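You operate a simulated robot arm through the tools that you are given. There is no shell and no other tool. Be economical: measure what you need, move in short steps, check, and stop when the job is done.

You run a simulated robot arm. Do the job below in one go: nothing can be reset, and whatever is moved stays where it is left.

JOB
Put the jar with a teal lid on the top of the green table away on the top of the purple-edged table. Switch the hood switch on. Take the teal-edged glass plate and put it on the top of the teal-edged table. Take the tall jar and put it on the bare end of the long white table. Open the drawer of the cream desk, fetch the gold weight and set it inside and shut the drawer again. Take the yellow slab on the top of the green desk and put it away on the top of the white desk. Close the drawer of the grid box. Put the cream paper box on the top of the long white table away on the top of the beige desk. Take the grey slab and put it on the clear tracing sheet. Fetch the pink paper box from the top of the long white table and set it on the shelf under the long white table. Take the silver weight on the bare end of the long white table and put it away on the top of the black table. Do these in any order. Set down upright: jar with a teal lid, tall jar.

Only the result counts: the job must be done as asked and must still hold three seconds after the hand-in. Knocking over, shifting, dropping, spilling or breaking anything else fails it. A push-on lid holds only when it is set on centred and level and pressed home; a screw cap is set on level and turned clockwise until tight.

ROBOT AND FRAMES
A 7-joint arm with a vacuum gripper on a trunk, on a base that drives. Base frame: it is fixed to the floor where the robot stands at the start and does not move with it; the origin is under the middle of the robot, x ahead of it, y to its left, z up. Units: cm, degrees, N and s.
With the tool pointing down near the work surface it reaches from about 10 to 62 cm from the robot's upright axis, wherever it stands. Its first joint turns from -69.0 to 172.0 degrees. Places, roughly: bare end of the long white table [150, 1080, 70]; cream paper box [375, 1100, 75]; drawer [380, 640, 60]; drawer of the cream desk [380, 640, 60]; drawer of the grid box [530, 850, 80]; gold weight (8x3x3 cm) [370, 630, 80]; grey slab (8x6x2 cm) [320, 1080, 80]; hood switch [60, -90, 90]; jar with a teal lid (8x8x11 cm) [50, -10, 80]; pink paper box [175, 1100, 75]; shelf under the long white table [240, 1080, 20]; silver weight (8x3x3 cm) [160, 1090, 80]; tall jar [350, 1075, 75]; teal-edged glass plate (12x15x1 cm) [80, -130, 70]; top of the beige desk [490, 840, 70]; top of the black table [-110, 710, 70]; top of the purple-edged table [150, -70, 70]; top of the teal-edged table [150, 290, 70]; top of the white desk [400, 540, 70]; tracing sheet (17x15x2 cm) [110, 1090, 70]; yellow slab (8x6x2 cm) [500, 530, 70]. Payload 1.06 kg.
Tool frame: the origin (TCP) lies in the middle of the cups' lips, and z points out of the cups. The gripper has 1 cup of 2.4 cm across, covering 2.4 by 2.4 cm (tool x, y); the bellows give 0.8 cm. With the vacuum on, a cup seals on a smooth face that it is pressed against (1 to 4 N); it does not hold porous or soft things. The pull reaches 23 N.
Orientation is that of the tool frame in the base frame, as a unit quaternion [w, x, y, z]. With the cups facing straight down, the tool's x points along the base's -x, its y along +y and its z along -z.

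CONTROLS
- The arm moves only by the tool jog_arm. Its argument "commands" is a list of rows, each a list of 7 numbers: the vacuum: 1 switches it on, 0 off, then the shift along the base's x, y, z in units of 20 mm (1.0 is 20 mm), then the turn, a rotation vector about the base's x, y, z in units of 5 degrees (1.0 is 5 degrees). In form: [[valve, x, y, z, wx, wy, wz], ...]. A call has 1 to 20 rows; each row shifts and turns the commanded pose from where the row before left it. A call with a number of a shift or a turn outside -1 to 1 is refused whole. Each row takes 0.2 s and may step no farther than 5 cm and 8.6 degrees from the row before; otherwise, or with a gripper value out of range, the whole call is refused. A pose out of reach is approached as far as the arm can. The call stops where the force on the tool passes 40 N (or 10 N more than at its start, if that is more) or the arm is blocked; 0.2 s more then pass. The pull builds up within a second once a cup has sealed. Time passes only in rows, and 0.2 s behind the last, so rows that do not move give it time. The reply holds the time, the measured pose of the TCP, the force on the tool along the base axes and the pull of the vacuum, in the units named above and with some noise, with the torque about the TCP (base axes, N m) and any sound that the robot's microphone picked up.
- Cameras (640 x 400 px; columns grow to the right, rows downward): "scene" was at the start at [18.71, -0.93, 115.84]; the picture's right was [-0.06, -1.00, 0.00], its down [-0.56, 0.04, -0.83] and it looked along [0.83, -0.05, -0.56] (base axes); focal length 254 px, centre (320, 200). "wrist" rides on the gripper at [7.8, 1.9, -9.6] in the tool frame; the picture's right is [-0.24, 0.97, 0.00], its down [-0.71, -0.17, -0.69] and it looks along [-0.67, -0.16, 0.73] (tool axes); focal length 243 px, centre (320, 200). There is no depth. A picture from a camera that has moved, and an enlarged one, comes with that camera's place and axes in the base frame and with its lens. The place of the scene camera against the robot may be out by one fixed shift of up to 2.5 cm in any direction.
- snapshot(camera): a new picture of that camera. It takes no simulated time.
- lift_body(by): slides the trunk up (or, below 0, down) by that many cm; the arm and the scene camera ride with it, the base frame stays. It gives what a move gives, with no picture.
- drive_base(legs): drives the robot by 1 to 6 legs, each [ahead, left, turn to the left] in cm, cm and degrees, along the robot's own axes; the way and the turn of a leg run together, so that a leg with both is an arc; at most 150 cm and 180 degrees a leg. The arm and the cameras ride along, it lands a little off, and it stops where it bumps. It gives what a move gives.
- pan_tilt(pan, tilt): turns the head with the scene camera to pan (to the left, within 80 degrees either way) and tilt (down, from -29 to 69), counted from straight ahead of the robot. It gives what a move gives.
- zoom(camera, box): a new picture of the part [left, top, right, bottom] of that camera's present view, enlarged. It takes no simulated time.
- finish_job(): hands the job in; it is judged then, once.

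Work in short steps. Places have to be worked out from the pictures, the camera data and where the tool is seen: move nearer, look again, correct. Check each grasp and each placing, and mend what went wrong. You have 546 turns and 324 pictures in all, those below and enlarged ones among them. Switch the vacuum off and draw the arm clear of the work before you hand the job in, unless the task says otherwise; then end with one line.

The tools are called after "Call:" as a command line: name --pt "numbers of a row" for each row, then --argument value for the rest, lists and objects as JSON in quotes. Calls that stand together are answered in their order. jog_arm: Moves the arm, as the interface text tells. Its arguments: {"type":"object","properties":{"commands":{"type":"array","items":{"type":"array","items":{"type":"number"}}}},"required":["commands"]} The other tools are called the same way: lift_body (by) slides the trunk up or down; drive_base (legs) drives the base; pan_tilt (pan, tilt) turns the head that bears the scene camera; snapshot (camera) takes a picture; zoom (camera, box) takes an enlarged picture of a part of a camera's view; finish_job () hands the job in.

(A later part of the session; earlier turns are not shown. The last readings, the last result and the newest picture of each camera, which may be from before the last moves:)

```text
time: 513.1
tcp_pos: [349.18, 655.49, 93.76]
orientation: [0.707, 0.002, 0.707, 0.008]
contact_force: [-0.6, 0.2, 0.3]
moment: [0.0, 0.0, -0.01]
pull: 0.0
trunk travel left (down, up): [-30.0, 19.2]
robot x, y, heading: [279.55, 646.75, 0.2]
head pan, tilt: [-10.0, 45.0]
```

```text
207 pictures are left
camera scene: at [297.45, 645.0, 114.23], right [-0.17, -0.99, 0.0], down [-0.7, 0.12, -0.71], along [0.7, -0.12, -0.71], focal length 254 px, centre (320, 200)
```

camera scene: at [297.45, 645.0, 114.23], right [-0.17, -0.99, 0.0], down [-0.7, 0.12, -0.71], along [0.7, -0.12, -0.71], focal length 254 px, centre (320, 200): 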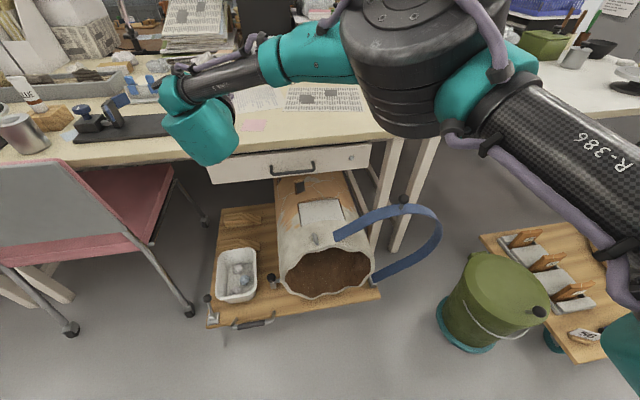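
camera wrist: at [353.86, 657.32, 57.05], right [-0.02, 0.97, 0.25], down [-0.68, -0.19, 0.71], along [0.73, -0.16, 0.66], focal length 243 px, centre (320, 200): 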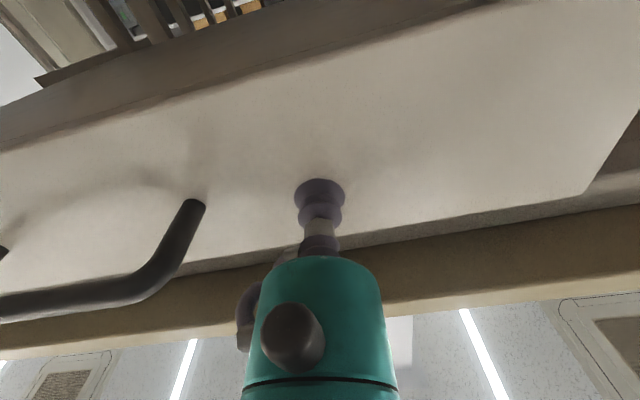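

The drawer is shut. I turn the tool down again and raise it a bit.

Call:
jog_arm --pt "0 -0.3 0 1 0 1 0" --pt "0 -0.3 0 1 0 1 0" --pt "0 -0.3 0 1 0 1 0" --pt "0 -0.3 0 1 0 1 0" --pt "0 0 -0.4 0 0 1 0" --pt "0 0 -0.4 0 0 1 0" --pt "0 0 -0.4 0 0 1 0" --pt "0 0 -0.4 0 0 1 0" --pt "0 0 -0.4 0 0 1 0" --pt "0 0 -0.4 0 0 1 0" --pt "0 0 -0.4 0 0 1 0" --pt "0 0 -0.4 0 0 1 0" --pt "0 0 -0.4 0 0 1 0" --pt "0 0 -0.4 0 0 1 0" --pt "0 0 0 0 0 1 0" --pt "0 0 0 0 0 1 0" --pt "0 0 0 0 0 1 0" --pt "0 0 0 0 0 1 0"

Call:
jog_arm --pt "0 -1 0 0 0 0 0" --pt "0 -1 0 0 0 0 0" --pt "0 -1 0 0 0 0 0" --pt "0 -1 0 0 0 0 0" --pt "0 -1 0 0 0 0 0" --pt "0 -1 0 0 0 0 0" --pt "0 -1 0 0 0 0 0" --pt "0 -1 0 0 0 0 0"

Call:
drive_base --legs '[[-30, 0, 0], [0, 0, 90]]'

Call:
pan_tilt --pan 0 --tilt 12

Call:
snapshot --camera "scene"

Call:
pan_tilt --pan 45 --tilt 12

Call:
snapshot --camera "scene"

```text
time: 516.9
tcp_pos: [339.47, 646.5, 100.44]
orientation: [-0.001, 0.005, 1.0, 0.004]
contact_force: [0.4, 0.4, -0.3]
moment: [0.01, 0.03, -0.01]
pull: 0.0
out of reach, approached as far as the arm can: row 13, 15, 16, 17, 18
trunk travel left (down, up): [-30.0, 19.2]
robot x, y, heading: [279.55, 646.58, 0.1]
head pan, tilt: [-10.0, 45.0]
```

```text
time: 518.7
tcp_pos: [339.36, 646.54, 100.49]
orientation: [0.0, 0.007, 1.0, 0.005]
contact_force: [0.3, -0.6, 0.1]
moment: [0.01, 0.03, 0.03]
pull: 0.1
out of reach, approached as far as the arm can: row 1, 2, 3, 4, 5, 6, 7, 8
trunk travel left (down, up): [-30.0, 19.2]
robot x, y, heading: [279.53, 646.7, -0.0]
head pan, tilt: [-10.0, 45.0]
```

```text
time: 524.6
tcp_pos: [250.41, 706.57, 100.51]
orientation: [-0.003, -0.702, 0.712, 0.004]
contact_force: [-0.1, 0.4, -0.2]
moment: [0.0, -0.01, 0.03]
pull: 0.1
trunk travel left (down, up): [-30.0, 19.2]
robot x, y, heading: [249.57, 646.4, 90.0]
head pan, tilt: [-10.0, 45.0]
```

```text
time: 525.6
tcp_pos: [250.26, 706.57, 100.55]
orientation: [-0.004, -0.702, 0.712, 0.004]
contact_force: [0.7, -0.6, 0.8]
moment: [-0.04, -0.04, -0.04]
pull: 0.0
trunk travel left (down, up): [-30.0, 19.2]
robot x, y, heading: [249.6, 646.93, 90.1]
head pan, tilt: [0.0, 12.0]
```

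```text
206 pictures are left
camera scene: at [249.74, 665.78, 119.39], right [1.0, 0.0, 0.0], down [0.0, -0.21, -0.98], along [0.0, 0.98, -0.21], focal length 254 px, centre (320, 200)
```

scene: 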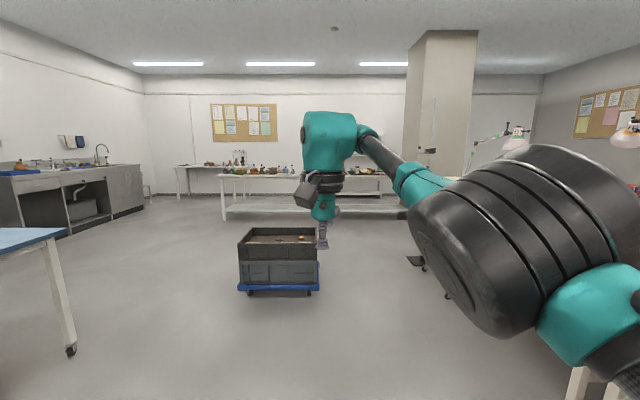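

```text
time: 526.7
tcp_pos: [250.43, 706.52, 100.46]
orientation: [-0.003, -0.702, 0.712, 0.004]
contact_force: [0.1, -0.3, -0.6]
moment: [0.01, -0.03, -0.02]
pull: 0.1
trunk travel left (down, up): [-30.0, 19.2]
robot x, y, heading: [249.71, 646.58, 90.1]
head pan, tilt: [45.0, 12.0]
```

```text
205 pictures are left
camera scene: at [243.15, 663.05, 119.4], right [0.71, 0.71, 0.0], down [0.15, -0.15, -0.98], along [-0.69, 0.69, -0.21], focal length 254 px, centre (320, 200)
```

scene: 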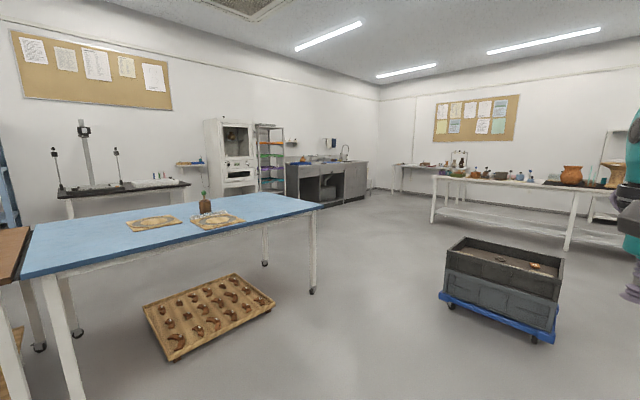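

The arm refused to retract; I test small moves now.

Call:
jog_arm --pt "0 0 -0.5 0 0 0 0" --pt "0 0 -0.5 0 0 0 0" --pt "0 0 -0.5 0 0 0 0"

Call:
jog_arm --pt "0 0 -0.5 0 0 0 1" --pt "0 0 -0.5 0 0 0 1" --pt "0 0 -0.5 0 0 0 1"

```text
time: 527.5
tcp_pos: [250.17, 703.43, 100.46]
orientation: [-0.005, -0.702, 0.712, 0.004]
contact_force: [0.6, -0.3, -0.6]
moment: [-0.01, -0.03, -0.02]
pull: 0.1
out of reach, approached as far as the arm can: row 1, 2
trunk travel left (down, up): [-30.0, 19.2]
robot x, y, heading: [250.15, 646.91, 90.1]
head pan, tilt: [45.0, 12.0]
```

```text
time: 528.3
tcp_pos: [250.28, 700.37, 100.56]
orientation: [0.005, 0.79, -0.613, -0.003]
contact_force: [0.3, -0.3, -0.2]
moment: [0.01, -0.01, -0.02]
pull: 0.0
trunk travel left (down, up): [-30.0, 19.2]
robot x, y, heading: [249.86, 646.78, 90.1]
head pan, tilt: [45.0, 12.0]
```

It moves again. I rotate back and retract to about 42 cm ahead.

Call:
jog_arm --pt "0 0 -0.8 0 0 0 -1" --pt "0 0 -0.8 0 0 0 -1" --pt "0 0 -0.8 0 0 0 -1" --pt "0 0 -0.8 0 0 0 0" --pt "0 0 -0.8 0 0 0 0" --pt "0 0 -0.8 0 0 0 0" --pt "0 0 -0.8 0 0 0 0"

Call:
pan_tilt --pan 0 --tilt 12

Call:
snapshot --camera "scene"

```text
time: 529.9
tcp_pos: [250.32, 689.14, 100.21]
orientation: [-0.004, -0.701, 0.713, 0.004]
contact_force: [-0.7, -0.8, 0.7]
moment: [0.01, 0.0, 0.0]
pull: 0.1
trunk travel left (down, up): [-30.0, 19.2]
robot x, y, heading: [250.01, 646.6, 90.0]
head pan, tilt: [45.0, 12.0]
```

```text
time: 531.0
tcp_pos: [250.23, 689.24, 100.38]
orientation: [-0.004, -0.702, 0.712, 0.004]
contact_force: [0.6, -0.3, 0.1]
moment: [-0.01, 0.03, -0.01]
pull: 0.0
trunk travel left (down, up): [-30.0, 19.2]
robot x, y, heading: [250.32, 646.49, 90.0]
head pan, tilt: [0.0, 12.0]
```

```text
204 pictures are left
camera scene: at [249.73, 665.78, 119.4], right [1.0, 0.0, 0.0], down [0.0, -0.21, -0.98], along [0.0, 0.98, -0.21], focal length 254 px, centre (320, 200)
```

scene: 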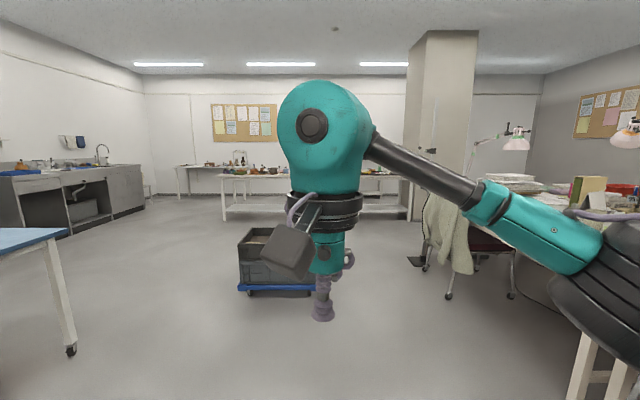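

I drive on between the dolly bin (x < 255) and the coat chair (x > 345) along x ≈ 297 to y ≈ 930.

Call:
drive_base --legs '[[60, -46, 0], [110, 0, 0], [110, 0, 0]]'

Call:
pan_tilt --pan 10 --tilt 20

Call:
snapshot --camera "scene"

Call:
pan_tilt --pan -80 --tilt 20

Call:
snapshot --camera "scene"

```text
time: 545.9
tcp_pos: [297.43, 968.99, 100.26]
orientation: [-0.003, -0.689, 0.725, 0.004]
contact_force: [-0.4, 0.8, 0.0]
moment: [0.01, 0.03, 0.0]
pull: 0.0
trunk travel left (down, up): [-30.0, 19.2]
robot x, y, heading: [295.84, 926.54, 88.2]
head pan, tilt: [0.0, 12.0]
```

```text
time: 546.7
tcp_pos: [297.45, 968.93, 100.41]
orientation: [-0.004, -0.69, 0.724, 0.004]
contact_force: [0.2, -0.5, -0.3]
moment: [-0.03, -0.01, 0.05]
pull: 0.2
trunk travel left (down, up): [-30.0, 19.2]
robot x, y, heading: [295.69, 926.32, 88.2]
head pan, tilt: [10.0, 20.0]
```

```text
203 pictures are left
camera scene: at [294.4, 945.52, 118.1], right [0.99, 0.14, 0.0], down [0.05, -0.34, -0.94], along [-0.13, 0.93, -0.34], focal length 254 px, centre (320, 200)
```

scene: 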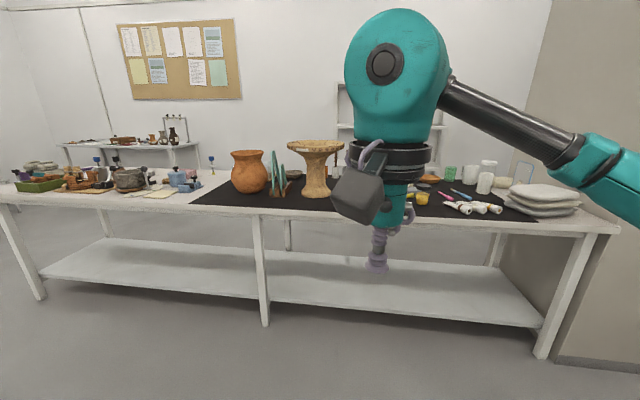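

```text
time: 548.3
tcp_pos: [297.4, 968.95, 100.42]
orientation: [-0.004, -0.689, 0.724, 0.004]
contact_force: [0.0, -0.1, 0.3]
moment: [0.02, 0.01, 0.02]
pull: 0.0
trunk travel left (down, up): [-30.0, 19.2]
robot x, y, heading: [295.75, 926.5, 88.4]
head pan, tilt: [-80.0, 20.0]
```

```text
202 pictures are left
camera scene: at [304.92, 937.61, 118.09], right [0.14, -0.99, 0.0], down [-0.34, -0.05, -0.94], along [0.93, 0.13, -0.34], focal length 254 px, centre (320, 200)
```

scene: 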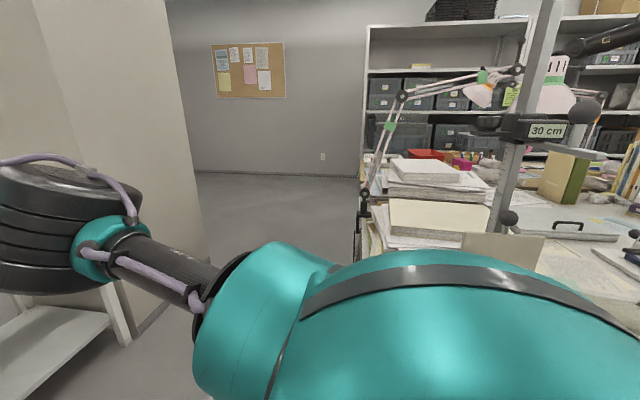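

The long white table's front edge is at y ≈ 1053. I drive to about [345,1000] and look at its right part.

Call:
drive_base --legs '[[75, -40, 1.8]]'

Call:
pan_tilt --pan 0 --tilt 30

Call:
snapshot --camera "scene"

Call:
snapshot --camera "wrist"

```text
time: 552.8
tcp_pos: [339.77, 1041.99, 100.31]
orientation: [-0.004, -0.691, 0.723, 0.004]
contact_force: [0.1, 1.0, 0.2]
moment: [-0.02, 0.03, 0.03]
pull: 0.0
trunk travel left (down, up): [-30.0, 19.2]
robot x, y, heading: [338.15, 999.76, 88.3]
head pan, tilt: [-80.0, 20.0]
```

```text
time: 554.3
tcp_pos: [339.84, 1041.88, 100.49]
orientation: [-0.004, -0.691, 0.723, 0.004]
contact_force: [0.6, -0.8, -0.4]
moment: [-0.02, -0.01, -0.01]
pull: 0.0
trunk travel left (down, up): [-30.0, 19.2]
robot x, y, heading: [338.34, 999.41, 88.2]
head pan, tilt: [0.0, 30.0]
```

```text
201 pictures are left
camera scene: at [338.51, 1018.23, 116.49], right [1.0, -0.03, 0.0], down [-0.02, -0.5, -0.87], along [0.03, 0.87, -0.5], focal length 254 px, centre (320, 200)
```

scene: 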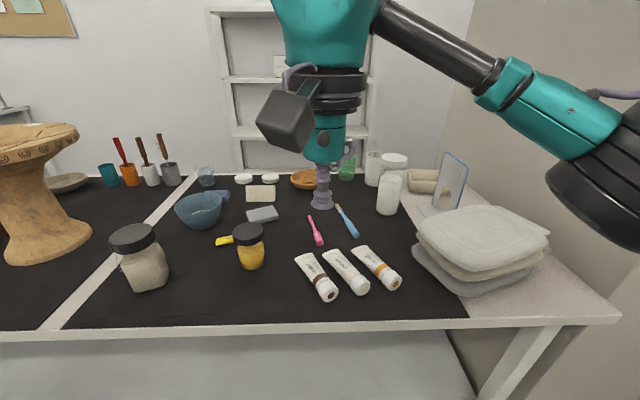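

```text
200 pictures are left
camera wrist: at [337.65, 1034.0, 109.94], right [-0.96, 0.28, 0.01], down [0.21, 0.7, 0.68], along [0.18, 0.66, -0.73], focal length 243 px, centre (320, 200)
```

wrist: 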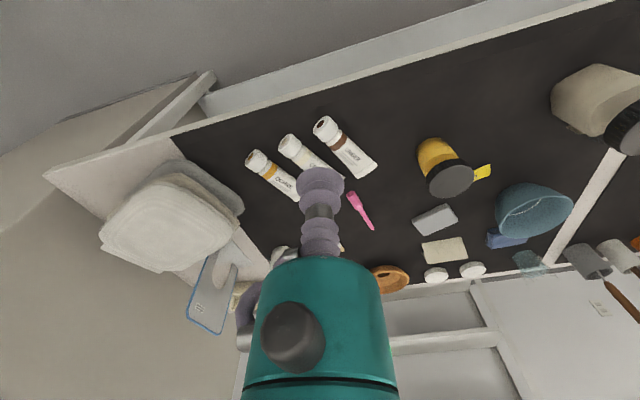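

I zoom in on the right cluster to identify the tall jar, cream box and grey slab.

Call:
zoom --camera "scene" --box '[330, 130, 490, 230]'

Call:
zoom --camera "scene" --box '[160, 150, 320, 290]'

```text
4.00 times, centred on (410, 180) of scene
camera zoom: at [338.51, 1018.23, 116.49], right [1.0, -0.03, 0.0], down [-0.02, -0.5, -0.87], along [0.03, 0.87, -0.5], focal length 1017 px, centre (-40, 280)
```

zoom: 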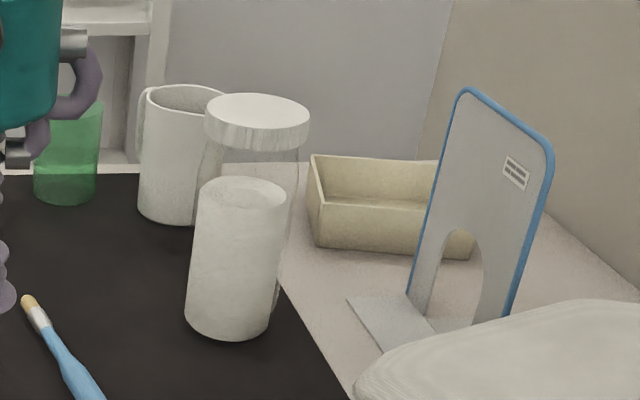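

```text
2.86 times, centred on (240, 220) of scene
camera zoom: at [338.51, 1018.23, 116.49], right [1.0, -0.03, 0.0], down [-0.02, -0.5, -0.87], along [0.03, 0.87, -0.5], focal length 727 px, centre (549, 143)
```

zoom: 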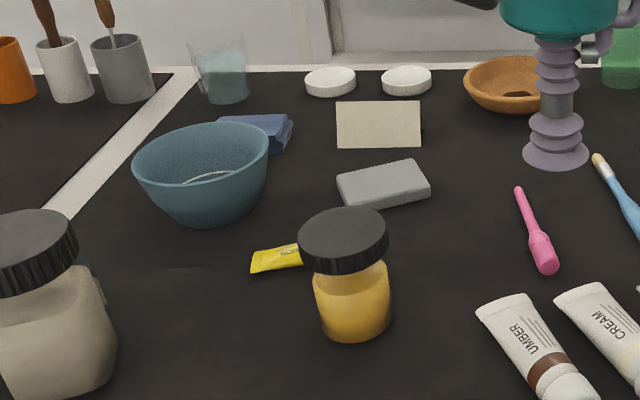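

The tall jar is the glass one with a white lid behind the white cylinder; the cream paper box is an open tray; the grey slab is at about [324,1078]. I drive closer to start with the grey slab.

Call:
drive_base --legs '[[20, 9, 1.7]]'

Call:
jog_arm --pt "0 -0.4 0.5 0 0 0 0" --pt "0 -0.4 0.5 0 0 0 0" --pt "0 -0.4 0.5 0 0 0 0" --pt "0 -0.4 0.5 0 0 0 0" --pt "0 -0.4 0.5 0 0 0 0"

Call:
snapshot --camera "wrist"

Call:
snapshot --camera "scene"

```text
time: 556.0
tcp_pos: [330.1, 1061.96, 100.32]
orientation: [-0.002, -0.7, 0.714, 0.005]
contact_force: [0.5, 0.1, -0.5]
moment: [-0.01, -0.02, 0.02]
pull: 0.0
trunk travel left (down, up): [-30.0, 19.2]
robot x, y, heading: [329.87, 1019.74, 89.8]
head pan, tilt: [0.0, 30.0]
```

```text
time: 557.2
tcp_pos: [326.25, 1066.66, 100.52]
orientation: [-0.004, -0.702, 0.713, 0.004]
contact_force: [0.2, 0.0, -0.9]
moment: [0.01, 0.01, -0.02]
pull: 0.0
trunk travel left (down, up): [-30.0, 19.2]
robot x, y, heading: [329.92, 1019.2, 89.7]
head pan, tilt: [0.0, 30.0]
```

```text
197 pictures are left
camera wrist: at [324.33, 1058.74, 110.05], right [-0.97, 0.25, 0.01], down [0.19, 0.7, 0.68], along [0.16, 0.66, -0.73], focal length 243 px, centre (320, 200)
```

wrist: 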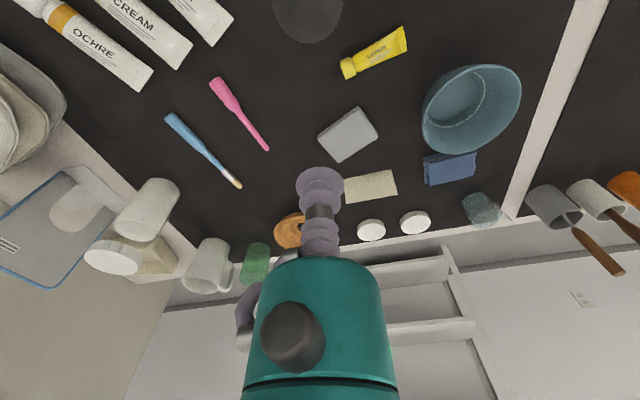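

```text
196 pictures are left
camera scene: at [329.53, 1038.22, 116.49], right [1.0, 0.0, 0.0], down [0.0, -0.5, -0.87], along [0.0, 0.87, -0.5], focal length 254 px, centre (320, 200)
```

scene: 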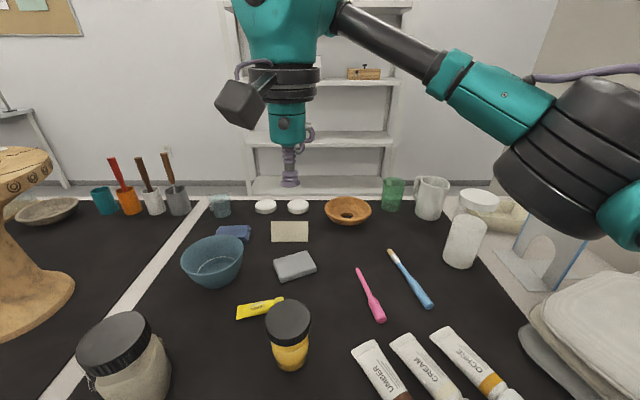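

The grey slab is at [324.1,1077.6]. I move over it and descend to z ≈ 80.

Call:
jog_arm --pt "0 -0.2 0.95 -0.5 0 0 0" --pt "0 -0.2 0.95 -0.5 0 0 0" --pt "0 -0.2 0.95 -0.5 0 0 0" --pt "0 -0.2 0.9 -0.5 0 0 0" --pt "0 -0.2 0.9 -0.5 0 0 0" --pt "0 0 0.8 -0.7 0 0 0" --pt "0 0 0 -1 0 0 0" --pt "0 0 0 -1 0 0 0" --pt "0 0 0 -1 0 0 0" --pt "0 0 0 -1 0 0 0" --pt "0 0 0 -1 0 0 0" --pt "0 0 0 -1 0 0 0" --pt "0 0 0 -0.8 0 0 0" --pt "0 0 0 0 0 0 0"

Call:
snapshot --camera "wrist"

```text
time: 560.2
tcp_pos: [324.13, 1077.66, 80.46]
orientation: [-0.004, -0.701, 0.713, 0.004]
contact_force: [0.3, -0.1, 0.1]
moment: [-0.01, 0.01, 0.02]
pull: 0.1
trunk travel left (down, up): [-30.0, 19.2]
robot x, y, heading: [330.0, 1019.79, 89.7]
head pan, tilt: [0.0, 30.0]
```

```text
195 pictures are left
camera wrist: at [322.23, 1069.8, 89.99], right [-0.97, 0.25, 0.01], down [0.19, 0.7, 0.68], along [0.16, 0.66, -0.73], focal length 243 px, centre (320, 200)
```

wrist: 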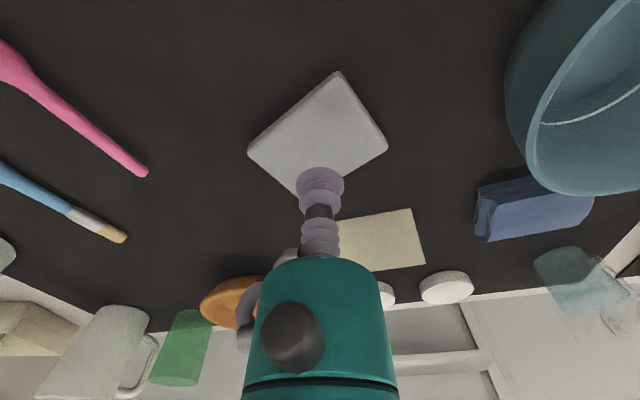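

Centred. I lower with vacuum.

Call:
jog_arm --pt "1 0 -0.1 -0.9 0 0 0" --pt "1 0 0 -0.9 0 0 0" --pt "1 0 0 -0.3 0 0 0" --pt "1 0 0 -0.2 0 0 0" --pt "1 0 0 -0.15 0 0 0" --pt "1 0 0 0 0 0 0"

```text
time: 561.6
tcp_pos: [324.08, 1077.5, 75.54]
orientation: [-0.003, -0.702, 0.713, 0.006]
contact_force: [-5.2, 0.9, 17.7]
moment: [-0.02, -0.1, 0.0]
pull: 23.1
trunk travel left (down, up): [-30.0, 19.2]
robot x, y, heading: [329.79, 1019.52, 89.9]
head pan, tilt: [0.0, 30.0]
```

Sealed. I lift, retract, back off and drive left to the tracing sheet.

Call:
jog_arm --pt "1 0 0 0.2 0 0 0" --pt "1 0 0 0.6 0 0 0" --pt "1 0 0 1 0 0 0" --pt "1 0 0 1 0 0 0" --pt "1 0 0 1 0 0 0" --pt "1 0 0 1 0 0 0" --pt "1 0 0 1 0 0 0" --pt "1 0 0 1 0 0 0" --pt "1 0 0 1 0 0 0" --pt "1 0 0 1 0 0 0" --pt "1 0 0 1 0 0 0" --pt "1 0 -1 1 0 0 0" --pt "1 0 -1 1 0 0 0" --pt "1 0 -1 0 0 0 0" --pt "1 0 -1 0 0 0 0" --pt "1 0 -1 0 0 0 0" --pt "1 0 -1 0 0 0 0" --pt "1 0 -1 0 0 0 0" --pt "1 0 -1 0 0 0 0"

Call:
drive_base --legs '[[-32, 0, 0], [0, 110, 0], [0, 105, 0]]'

Call:
pan_tilt --pan 0 --tilt 28

Call:
snapshot --camera "scene"

```text
time: 565.6
tcp_pos: [324.14, 1061.59, 99.09]
orientation: [-0.004, -0.701, 0.713, 0.004]
contact_force: [-0.3, 0.6, -0.6]
moment: [-0.02, -0.01, 0.0]
pull: 22.4
trunk travel left (down, up): [-30.0, 19.2]
robot x, y, heading: [329.91, 1019.34, 89.9]
head pan, tilt: [0.0, 30.0]
```

```text
time: 586.5
tcp_pos: [107.7, 1027.82, 99.09]
orientation: [-0.004, -0.705, 0.709, 0.004]
contact_force: [-0.2, -0.6, -0.9]
moment: [-0.01, -0.01, 0.04]
pull: 23.3
trunk travel left (down, up): [-30.0, 19.2]
robot x, y, heading: [114.0, 985.58, 90.5]
head pan, tilt: [0.0, 30.0]
```

```text
time: 587.1
tcp_pos: [107.79, 1027.74, 99.15]
orientation: [-0.003, -0.706, 0.709, 0.004]
contact_force: [0.4, -0.1, -1.7]
moment: [0.02, -0.02, 0.04]
pull: 23.4
trunk travel left (down, up): [-30.0, 19.2]
robot x, y, heading: [113.67, 985.86, 90.7]
head pan, tilt: [0.0, 28.0]
```

```text
194 pictures are left
camera scene: at [113.46, 1004.45, 116.8], right [1.0, 0.01, 0.0], down [0.0, -0.47, -0.88], along [-0.01, 0.88, -0.47], focal length 254 px, centre (320, 200)
```

scene: 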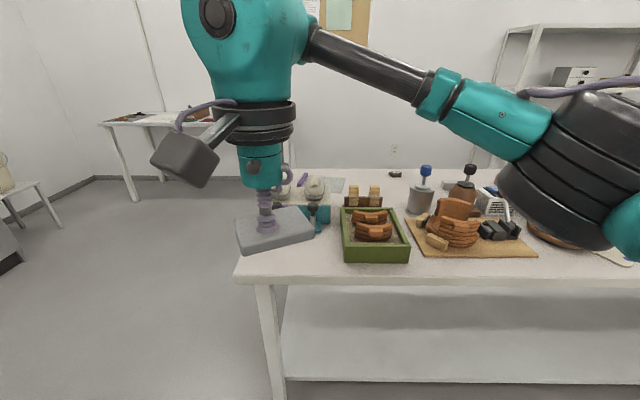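

The sheet is partly hidden by the tool. I check the wrist view.

Call:
snapshot --camera "wrist"

Call:
zoom --camera "scene" --box '[230, 150, 550, 290]'

```text
193 pictures are left
camera wrist: at [105.99, 1019.77, 108.68], right [-0.97, 0.24, 0.01], down [0.18, 0.71, 0.68], along [0.16, 0.67, -0.73], focal length 243 px, centre (320, 200)
```

wrist: 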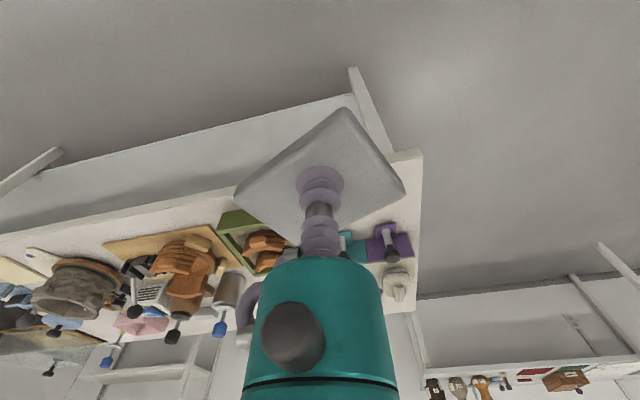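

```text
2.00 times, centred on (390, 220) of scene
camera zoom: at [113.46, 1004.45, 116.8], right [1.0, 0.01, 0.0], down [0.0, -0.47, -0.88], along [-0.01, 0.88, -0.47], focal length 509 px, centre (180, 160)
```

zoom: 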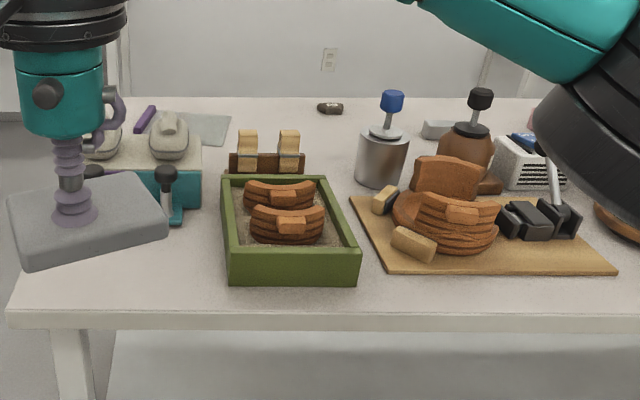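

The tracing sheet seems to lie at the back left (≈[117,1099]) behind a clamp device. I'll approach from the table's left end, facing +x.

Call:
drive_base --legs '[[0, 56, 0], [108, 0, 0]]'

Call:
pan_tilt --pan -70 --tilt 35

Call:
snapshot --camera "scene"

```text
time: 597.6
tcp_pos: [49.82, 1133.76, 99.27]
orientation: [-0.004, -0.707, 0.708, 0.003]
contact_force: [0.4, -0.2, -1.1]
moment: [-0.01, -0.01, -0.02]
pull: 23.0
trunk travel left (down, up): [-30.0, 19.2]
robot x, y, heading: [56.39, 1091.42, 91.1]
head pan, tilt: [0.0, 28.0]
```

```text
time: 599.0
tcp_pos: [49.88, 1133.73, 99.2]
orientation: [0.004, 0.708, -0.706, -0.004]
contact_force: [-0.5, -0.5, -0.3]
moment: [0.02, 0.01, 0.01]
pull: 22.9
trunk travel left (down, up): [-30.0, 19.2]
robot x, y, heading: [56.62, 1091.33, 90.9]
head pan, tilt: [-70.0, 35.0]
```

```text
191 pictures are left
camera scene: at [64.09, 1104.45, 115.71], right [0.36, -0.93, 0.0], down [-0.54, -0.21, -0.82], along [0.76, 0.29, -0.57], focal length 254 px, centre (320, 200)
```

scene: 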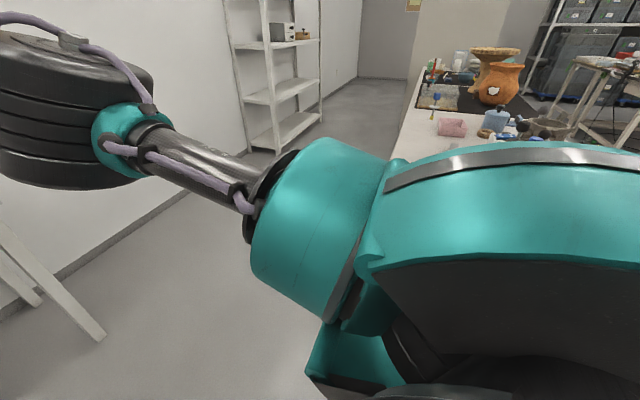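

I turn right to face the table's end and look.

Call:
drive_base --legs '[[0, 0, -91]]'

Call:
pan_tilt --pan 0 --tilt 35

Call:
snapshot --camera "scene"

Call:
snapshot --camera "wrist"

```text
time: 603.3
tcp_pos: [98.52, 1096.88, 99.08]
orientation: [0.001, 0.012, 1.0, 0.006]
contact_force: [-0.4, 0.5, -2.0]
moment: [0.0, -0.01, 0.0]
pull: 22.8
trunk travel left (down, up): [-30.0, 19.2]
robot x, y, heading: [56.3, 1091.66, -0.6]
head pan, tilt: [-70.0, 35.0]
```

```text
time: 604.7
tcp_pos: [98.51, 1096.87, 99.05]
orientation: [0.0, 0.013, 1.0, 0.004]
contact_force: [0.6, 0.4, -2.1]
moment: [-0.03, 0.0, -0.01]
pull: 22.9
trunk travel left (down, up): [-30.0, 19.2]
robot x, y, heading: [55.93, 1091.27, -0.6]
head pan, tilt: [0.0, 35.0]
```

```text
190 pictures are left
camera scene: at [74.98, 1090.98, 115.71], right [-0.01, -1.0, 0.0], down [-0.57, 0.01, -0.82], along [0.82, -0.01, -0.57], focal length 254 px, centre (320, 200)
```

scene: 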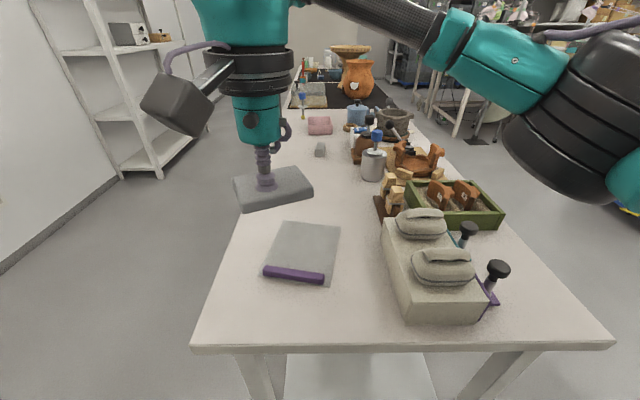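

```text
189 pictures are left
camera wrist: at [90.84, 1098.68, 108.68], right [0.26, 0.97, 0.01], down [0.7, -0.2, 0.68], along [0.66, -0.17, -0.73], focal length 243 px, centre (320, 200)
```

wrist: 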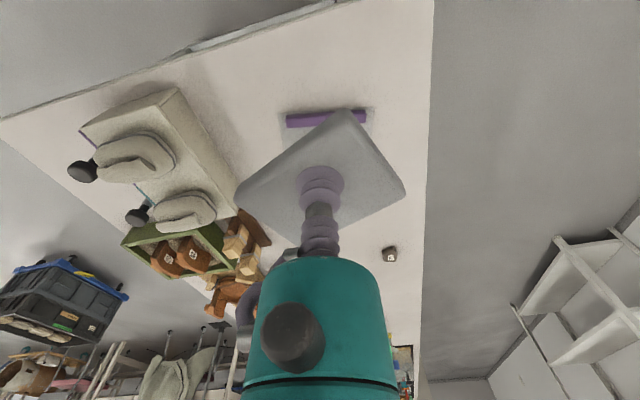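

The tracing sheet lies at about [115.5,1094] (purple bar at its near edge x ≈ 106); silver weight and pink box are visible beyond. I drive 8 cm nearer and move the slab over the sheet.

Call:
drive_base --legs '[[8, 0, 0.6]]'

Call:
jog_arm --pt "1 0.8 -0.2 0 0 0 0" --pt "1 0.8 -0.2 0 0 0 0" --pt "1 0.8 -0.2 0 0 0 0" --pt "1 0.8 -0.2 0 0 0 0" --pt "1 0.8 -0.2 -0.5 0 0 0" --pt "1 0.6 -0.2 -1 0 0 0" --pt "1 0 0 -1 0 0 0" --pt "1 0 0 -1 0 0 0" --pt "1 0 0 -1 0 0 0" --pt "1 0 0 -1 0 0 0" --pt "1 0 0 -1 0 0 0" --pt "1 0 0 -1 0 0 0" --pt "1 0 0 0 0 0 0"

Call:
snapshot --camera "scene"

Call:
snapshot --camera "wrist"

```text
time: 605.7
tcp_pos: [106.32, 1097.21, 99.13]
orientation: [0.0, 0.007, 1.0, 0.005]
contact_force: [0.5, -0.3, -2.0]
moment: [-0.04, 0.04, -0.01]
pull: 22.7
trunk travel left (down, up): [-30.0, 19.2]
robot x, y, heading: [64.23, 1091.9, 0.1]
head pan, tilt: [0.0, 35.0]
```

```text
time: 608.5
tcp_pos: [115.59, 1094.84, 83.97]
orientation: [0.0, 0.006, 1.0, 0.005]
contact_force: [-0.4, 0.6, -0.5]
moment: [-0.01, 0.05, -0.01]
pull: 23.2
trunk travel left (down, up): [-30.0, 19.2]
robot x, y, heading: [63.85, 1091.43, -0.1]
head pan, tilt: [0.0, 35.0]
```

```text
188 pictures are left
camera scene: at [82.82, 1091.15, 115.71], right [0.0, -1.0, 0.0], down [-0.57, 0.0, -0.82], along [0.82, 0.0, -0.57], focal length 254 px, centre (320, 200)
```

scene: 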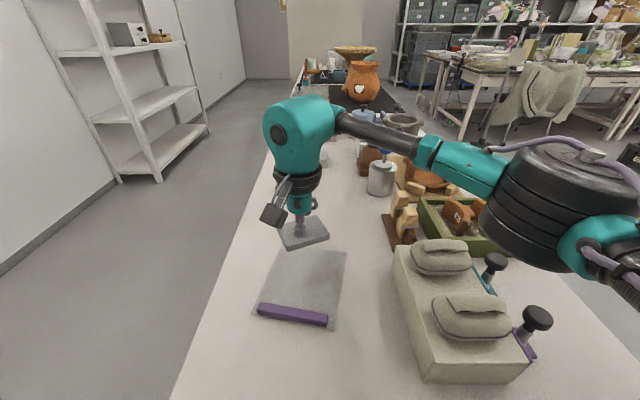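

```text
187 pictures are left
camera wrist: at [107.76, 1096.63, 93.53], right [0.25, 0.97, 0.01], down [0.7, -0.19, 0.68], along [0.66, -0.16, -0.73], focal length 243 px, centre (320, 200)
```

wrist: 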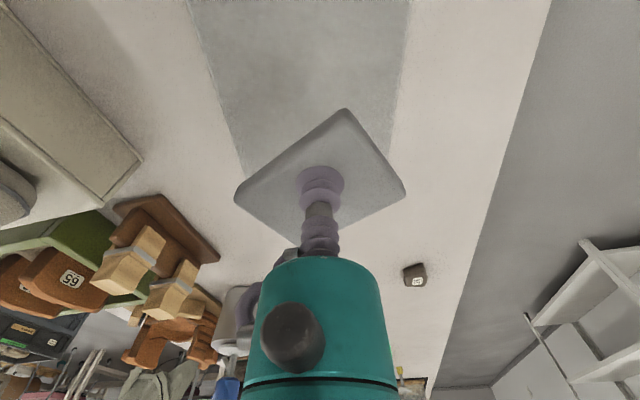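

Well positioned over the sheet; I shift 0.5 cm back and lower to contact.

Call:
jog_arm --pt "1 -0.25 -0.2 -0.8 0 0 0" --pt "1 0 0 -0.8 0 0 0" --pt "1 0 0 -0.8 0 0 0" --pt "1 0 0 -0.5 0 0 0" --pt "1 0 0 -0.3 0 0 0" --pt "1 0 0 -0.2 0 0 0" --pt "1 0 0 -0.1 0 0 0" --pt "1 0 0 0 0 0 0"

```text
time: 610.3
tcp_pos: [115.05, 1094.48, 77.12]
orientation: [0.0, 0.008, 1.0, 0.005]
contact_force: [-0.1, -0.8, -1.9]
moment: [-0.02, 0.0, -0.01]
pull: 23.1
trunk travel left (down, up): [-30.0, 19.2]
robot x, y, heading: [64.41, 1091.82, 0.2]
head pan, tilt: [0.0, 35.0]
```

Call:
jog_arm --pt "1 0 0 -0.15 0 0 0" --pt "1 0 0 -0.15 0 0 0" --pt "1 0 0 -0.15 0 0 0" --pt "1 0 0 0 0 0 0"

```text
time: 611.3
tcp_pos: [114.94, 1094.45, 76.12]
orientation: [0.0, 0.008, 1.0, 0.005]
contact_force: [-0.5, -0.3, -1.3]
moment: [0.01, 0.01, -0.02]
pull: 23.0
trunk travel left (down, up): [-30.0, 19.2]
robot x, y, heading: [64.06, 1091.6, -0.1]
head pan, tilt: [0.0, 35.0]
```

Call:
jog_arm --pt "1 0 0 -0.1 0 0 0" --pt "1 0 0 -0.1 0 0 0" --pt "1 0 0 0 0 0 0"

```text
time: 612.1
tcp_pos: [115.08, 1094.43, 75.92]
orientation: [0.001, 0.007, 1.0, 0.006]
contact_force: [-0.3, -1.9, 8.9]
moment: [-0.09, 0.0, 0.01]
pull: 23.1
trunk travel left (down, up): [-30.0, 19.2]
robot x, y, heading: [63.91, 1091.31, -0.0]
head pan, tilt: [0.0, 35.0]
```

In contact. I release and lift off.

Call:
jog_arm --pt "0 0 0 0 0 0 0" --pt "0 0 0 0 0 0 0" --pt "0 0 0 0 0 0 0" --pt "0 0 0 0 0 0 0" --pt "0 0 0 0 0 0 0" --pt "0 0 0 0.2 0 0 0" --pt "0 0 0 0.6 0 0 0" --pt "0 0 0 1 0 0 0" --pt "0 0 0 1 0 0 0" --pt "0 0 0 1 0 0 0" --pt "0 0 0 1 0 0 0" --pt "0 0 0 1 0 0 0" --pt "0 0 0 1 0 0 0" --pt "0 0 0 1 0 0 0" --pt "0 0 0 1 0 0 0" --pt "0 -0.5 0 1 0 0 0" --pt "0 -0.5 0 1 0 0 0" --pt "0 -0.5 0 1 0 0 0"

Call:
snapshot --camera "scene"

Call:
zoom --camera "scene" --box '[240, 90, 440, 230]'

```text
time: 615.9
tcp_pos: [112.18, 1094.35, 99.53]
orientation: [0.0, 0.007, 1.0, 0.005]
contact_force: [0.4, -0.5, 0.5]
moment: [-0.04, 0.01, -0.02]
pull: 0.0
trunk travel left (down, up): [-30.0, 19.2]
robot x, y, heading: [64.17, 1091.38, 0.4]
head pan, tilt: [0.0, 35.0]
```

```text
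186 pictures are left
camera scene: at [82.81, 1091.15, 115.71], right [0.0, -1.0, 0.0], down [-0.57, 0.0, -0.82], along [0.82, 0.0, -0.57], focal length 254 px, centre (320, 200)
```

scene: 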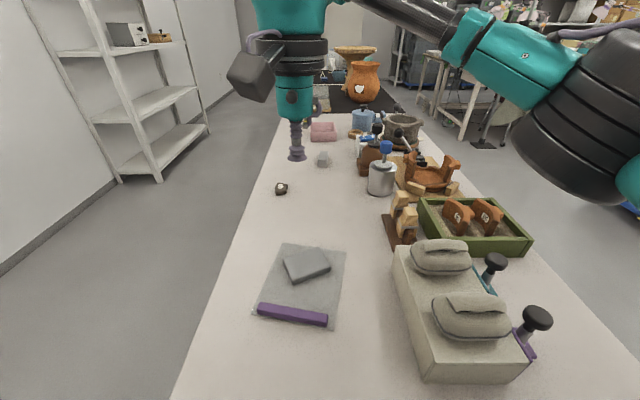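

```text
2.86 times, centred on (340, 160) of scene
camera zoom: at [82.81, 1091.15, 115.71], right [0.0, -1.0, 0.0], down [-0.57, 0.0, -0.82], along [0.82, 0.0, -0.57], focal length 727 px, centre (263, 314)
```

zoom: 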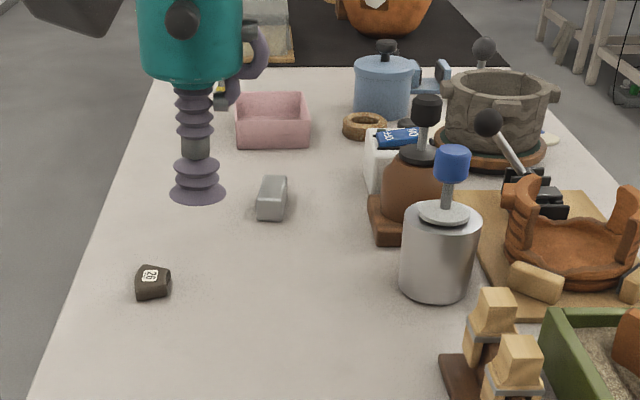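

The slab lies on the sheet. The silver weight (≈[162,1090]) and pink box (≈[188,1090]) are easier from behind the table (y > 1116). I drive around to the back.

Call:
drive_base --legs '[[0, 68, 0], [100, 0, 0], [22, 0, 0], [0, 0, -90]]'

Call:
pan_tilt --pan 0 --tilt 38

Call:
snapshot --camera "scene"

Call:
snapshot --camera "wrist"

```text
time: 632.3
tcp_pos: [184.25, 1110.38, 99.59]
orientation: [0.003, 0.737, 0.676, 0.004]
contact_force: [-0.6, 0.0, 0.0]
moment: [-0.02, 0.01, -0.01]
pull: 0.0
trunk travel left (down, up): [-30.0, 19.2]
robot x, y, heading: [185.04, 1158.42, -94.1]
head pan, tilt: [0.0, 35.0]
```

```text
time: 632.9
tcp_pos: [184.25, 1110.35, 99.53]
orientation: [0.004, 0.736, 0.677, 0.004]
contact_force: [0.5, -0.2, 0.4]
moment: [0.0, 0.01, -0.03]
pull: 0.0
trunk travel left (down, up): [-30.0, 19.2]
robot x, y, heading: [184.36, 1158.22, -93.9]
head pan, tilt: [0.0, 38.0]
```

```text
184 pictures are left
camera scene: at [183.14, 1139.35, 115.25], right [-1.0, 0.07, 0.0], down [0.04, 0.61, -0.79], along [-0.05, -0.79, -0.62], focal length 254 px, centre (320, 200)
```

scene: 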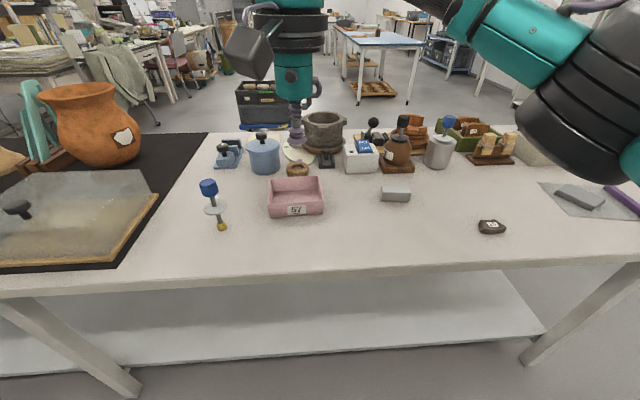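

```text
183 pictures are left
camera wrist: at [186.75, 1117.83, 109.15], right [0.95, -0.32, 0.01], down [-0.24, -0.69, 0.68], along [-0.21, -0.65, -0.73], focal length 243 px, centre (320, 200)
```

wrist: 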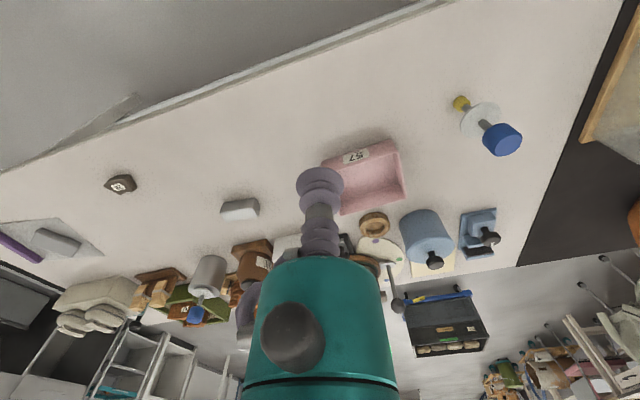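

The pink box's floor centre is about [186.5,1087]. I drive 20 cm nearer (back edge y ≈ 1110) and move over the box.

Call:
drive_base --legs '[[20, 0, 4]]'

Call:
snapshot --camera "wrist"

```text
time: 634.5
tcp_pos: [187.08, 1090.9, 99.55]
orientation: [0.004, 0.712, 0.702, 0.004]
contact_force: [0.2, 0.2, -0.6]
moment: [0.03, -0.01, -0.03]
pull: 0.0
trunk travel left (down, up): [-30.0, 19.2]
robot x, y, heading: [184.08, 1138.7, -89.7]
head pan, tilt: [0.0, 38.0]
```

```text
182 pictures are left
camera wrist: at [188.93, 1098.53, 109.14], right [0.97, -0.25, 0.01], down [-0.19, -0.71, 0.68], along [-0.16, -0.66, -0.73], focal length 243 px, centre (320, 200)
```

wrist: 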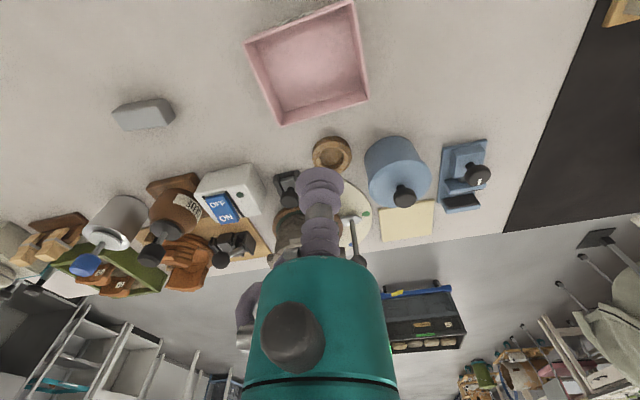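

The box floor centre is at about [185.8,1090.7]. I adjust and descend to z ≈ 84.

Call:
jog_arm --pt "0 -0.6 0 -1 0 0 0" --pt "0 0 0 -1 0 0 0" --pt "0 0 0 -1 0 0 0" --pt "0 0 0 -1 0 0 0" --pt "0 0 0 -1 0 0 0" --pt "0 0 0 -1 0 0 0" --pt "0 0 0 -1 0 0 0" --pt "0 0 0 -0.8 0 0 0" --pt "0 0 0 0 0 0 0"

Call:
snapshot --camera "wrist"

Call:
zoom --camera "scene" --box '[230, 130, 410, 260]'

```text
time: 636.5
tcp_pos: [185.91, 1090.96, 84.08]
orientation: [0.004, 0.712, 0.702, 0.004]
contact_force: [-0.1, 0.3, 0.3]
moment: [0.01, -0.02, 0.02]
pull: 0.0
trunk travel left (down, up): [-30.0, 19.2]
robot x, y, heading: [183.6, 1139.04, -90.0]
head pan, tilt: [0.0, 38.0]
```

```text
181 pictures are left
camera wrist: at [187.82, 1098.57, 93.61], right [0.97, -0.25, 0.01], down [-0.19, -0.71, 0.68], along [-0.16, -0.66, -0.73], focal length 243 px, centre (320, 200)
```

wrist: 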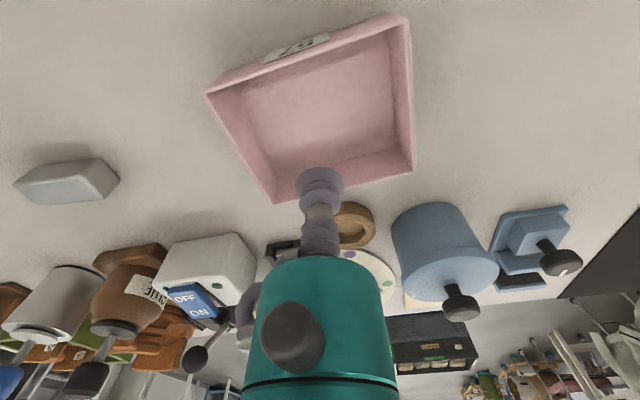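

```text
3.08 times, centred on (320, 195) of scene
camera zoom: at [183.81, 1119.81, 115.25], right [-1.0, 0.0, 0.0], down [0.0, 0.62, -0.79], along [0.0, -0.79, -0.62], focal length 782 px, centre (320, 215)
```

zoom: 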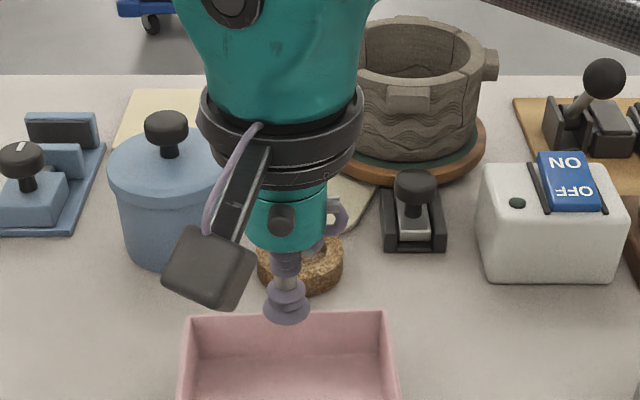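

I shift 1 cm in y and lower into the box with vacuum on.

Call:
jog_arm --pt "1 0.05 -0.5 -1 0 0 0" --pt "1 0 0 -1 0 0 0" --pt "1 0 0 -1 0 0 0" --pt "1 0 0 -0.8 0 0 0" --pt "1 0 0 -0.4 0 0 0" --pt "1 0 0 -0.2 0 0 0" --pt "1 0 0 -0.2 0 0 0" --pt "1 0 0 -0.15 0 0 0" --pt "1 0 0 0 0 0 0"

```text
time: 638.5
tcp_pos: [185.9, 1089.86, 74.59]
orientation: [0.004, 0.712, 0.702, 0.004]
contact_force: [0.4, -0.3, 0.4]
moment: [0.02, 0.03, 0.02]
pull: 23.2
trunk travel left (down, up): [-30.0, 19.2]
robot x, y, heading: [184.38, 1139.24, -89.8]
head pan, tilt: [0.0, 38.0]
```

Sealed. I lift the box, retract and back off to clear the table edge.

Call:
jog_arm --pt "1 0 0 0.2 0 0 0" --pt "1 0 0 0.6 0 0 0" --pt "1 0 0 1 0 0 0" --pt "1 0 0 1 0 0 0" --pt "1 0 0 1 0 0 0" --pt "1 0 0 1 0 0 0" --pt "1 0 0 1 0 0 0" --pt "1 0 0 1 0 0 0" --pt "1 0 0 1 0 0 0" --pt "1 0 0.8 1 0 0 0" --pt "1 0 0.8 1 0 0 0" --pt "1 0 0.8 1 0 0 0" --pt "1 0 0.8 0 0 0 0"

Call:
drive_base --legs '[[-28, 0, 0]]'

Call:
snapshot --camera "scene"

```text
time: 641.3
tcp_pos: [185.89, 1096.22, 96.19]
orientation: [0.003, 0.712, 0.702, 0.002]
contact_force: [0.7, -0.3, -0.2]
moment: [0.0, -0.03, -0.03]
pull: 23.0
trunk travel left (down, up): [-30.0, 19.2]
robot x, y, heading: [184.49, 1138.88, -90.2]
head pan, tilt: [0.0, 38.0]
```

```text
time: 643.3
tcp_pos: [185.57, 1125.26, 96.15]
orientation: [0.004, 0.714, 0.7, 0.003]
contact_force: [-0.2, 0.9, 0.0]
moment: [-0.02, -0.01, 0.02]
pull: 23.4
trunk travel left (down, up): [-30.0, 19.2]
robot x, y, heading: [184.13, 1167.81, -90.3]
head pan, tilt: [0.0, 38.0]
```

```text
179 pictures are left
camera scene: at [183.71, 1148.7, 115.26], right [-1.0, 0.0, 0.0], down [0.0, 0.62, -0.79], along [0.0, -0.79, -0.62], focal length 254 px, centre (320, 200)
```

scene: 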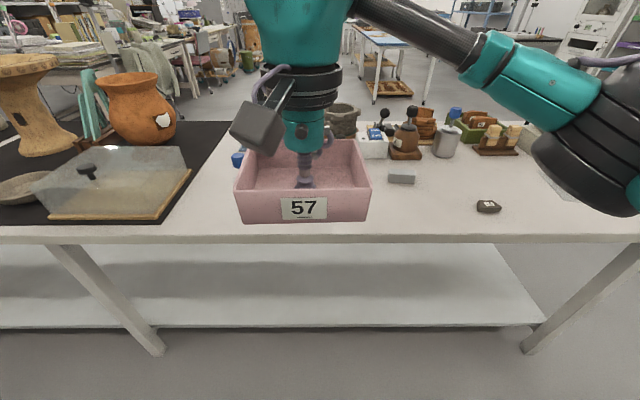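

The shelf's back edge is at y ≈ 1105, z ≈ 20, with free room between the legs. I lower the trunk.

Call:
lift_body --by -29

Call:
jog_arm --pt "1 0 0 -1 0 0 0" --pt "1 0 0 -1 0 0 0" --pt "1 0 0 -1 0 0 0" --pt "1 0 0 -1 0 0 0" --pt "1 0 0 -1 0 0 0" --pt "1 0 0 -1 0 0 0" --pt "1 0 0 -1 0 0 0" --pt "1 0 0 -1 0 0 0" --pt "1 0 0 -1 0 0 0" --pt "1 0 0 -1 0 0 0" --pt "1 0 0 -1 0 0 0" --pt "1 0 0 -1 0 0 0" --pt "1 0 0 -1 0 0 0" --pt "1 0 0 -1 0 0 0" --pt "1 0 0 -1 0 0 0" --pt "1 0 0 -1 0 0 0"

Call:
pan_tilt --pan 0 --tilt 40

Call:
snapshot --camera "scene"

```text
time: 646.2
tcp_pos: [185.49, 1125.19, 67.21]
orientation: [0.003, 0.715, 0.7, 0.004]
contact_force: [-0.6, 0.2, 0.1]
moment: [0.0, 0.0, 0.03]
pull: 23.2
trunk travel left (down, up): [-1.0, 48.2]
robot x, y, heading: [184.3, 1168.04, -90.2]
head pan, tilt: [0.0, 38.0]
```

```text
time: 649.6
tcp_pos: [185.69, 1125.23, 35.09]
orientation: [0.005, 0.715, 0.7, 0.003]
contact_force: [-0.3, 0.0, -0.3]
moment: [-0.01, 0.02, 0.01]
pull: 22.8
trunk travel left (down, up): [-1.0, 48.2]
robot x, y, heading: [184.2, 1167.67, -90.3]
head pan, tilt: [0.0, 38.0]
```

```text
time: 650.2
tcp_pos: [185.59, 1125.2, 35.35]
orientation: [0.003, 0.714, 0.7, 0.004]
contact_force: [0.4, -0.9, 0.7]
moment: [-0.01, 0.0, -0.03]
pull: 22.8
trunk travel left (down, up): [-1.0, 48.2]
robot x, y, heading: [184.37, 1168.03, -90.3]
head pan, tilt: [0.0, 40.0]
```

```text
178 pictures are left
camera scene: at [183.67, 1140.15, 85.04], right [-1.0, 0.0, 0.0], down [0.0, 0.64, -0.77], along [0.0, -0.77, -0.64], focal length 254 px, centre (320, 200)
```

scene: 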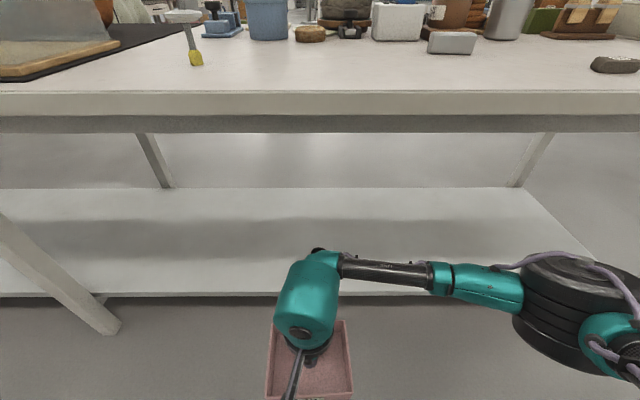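

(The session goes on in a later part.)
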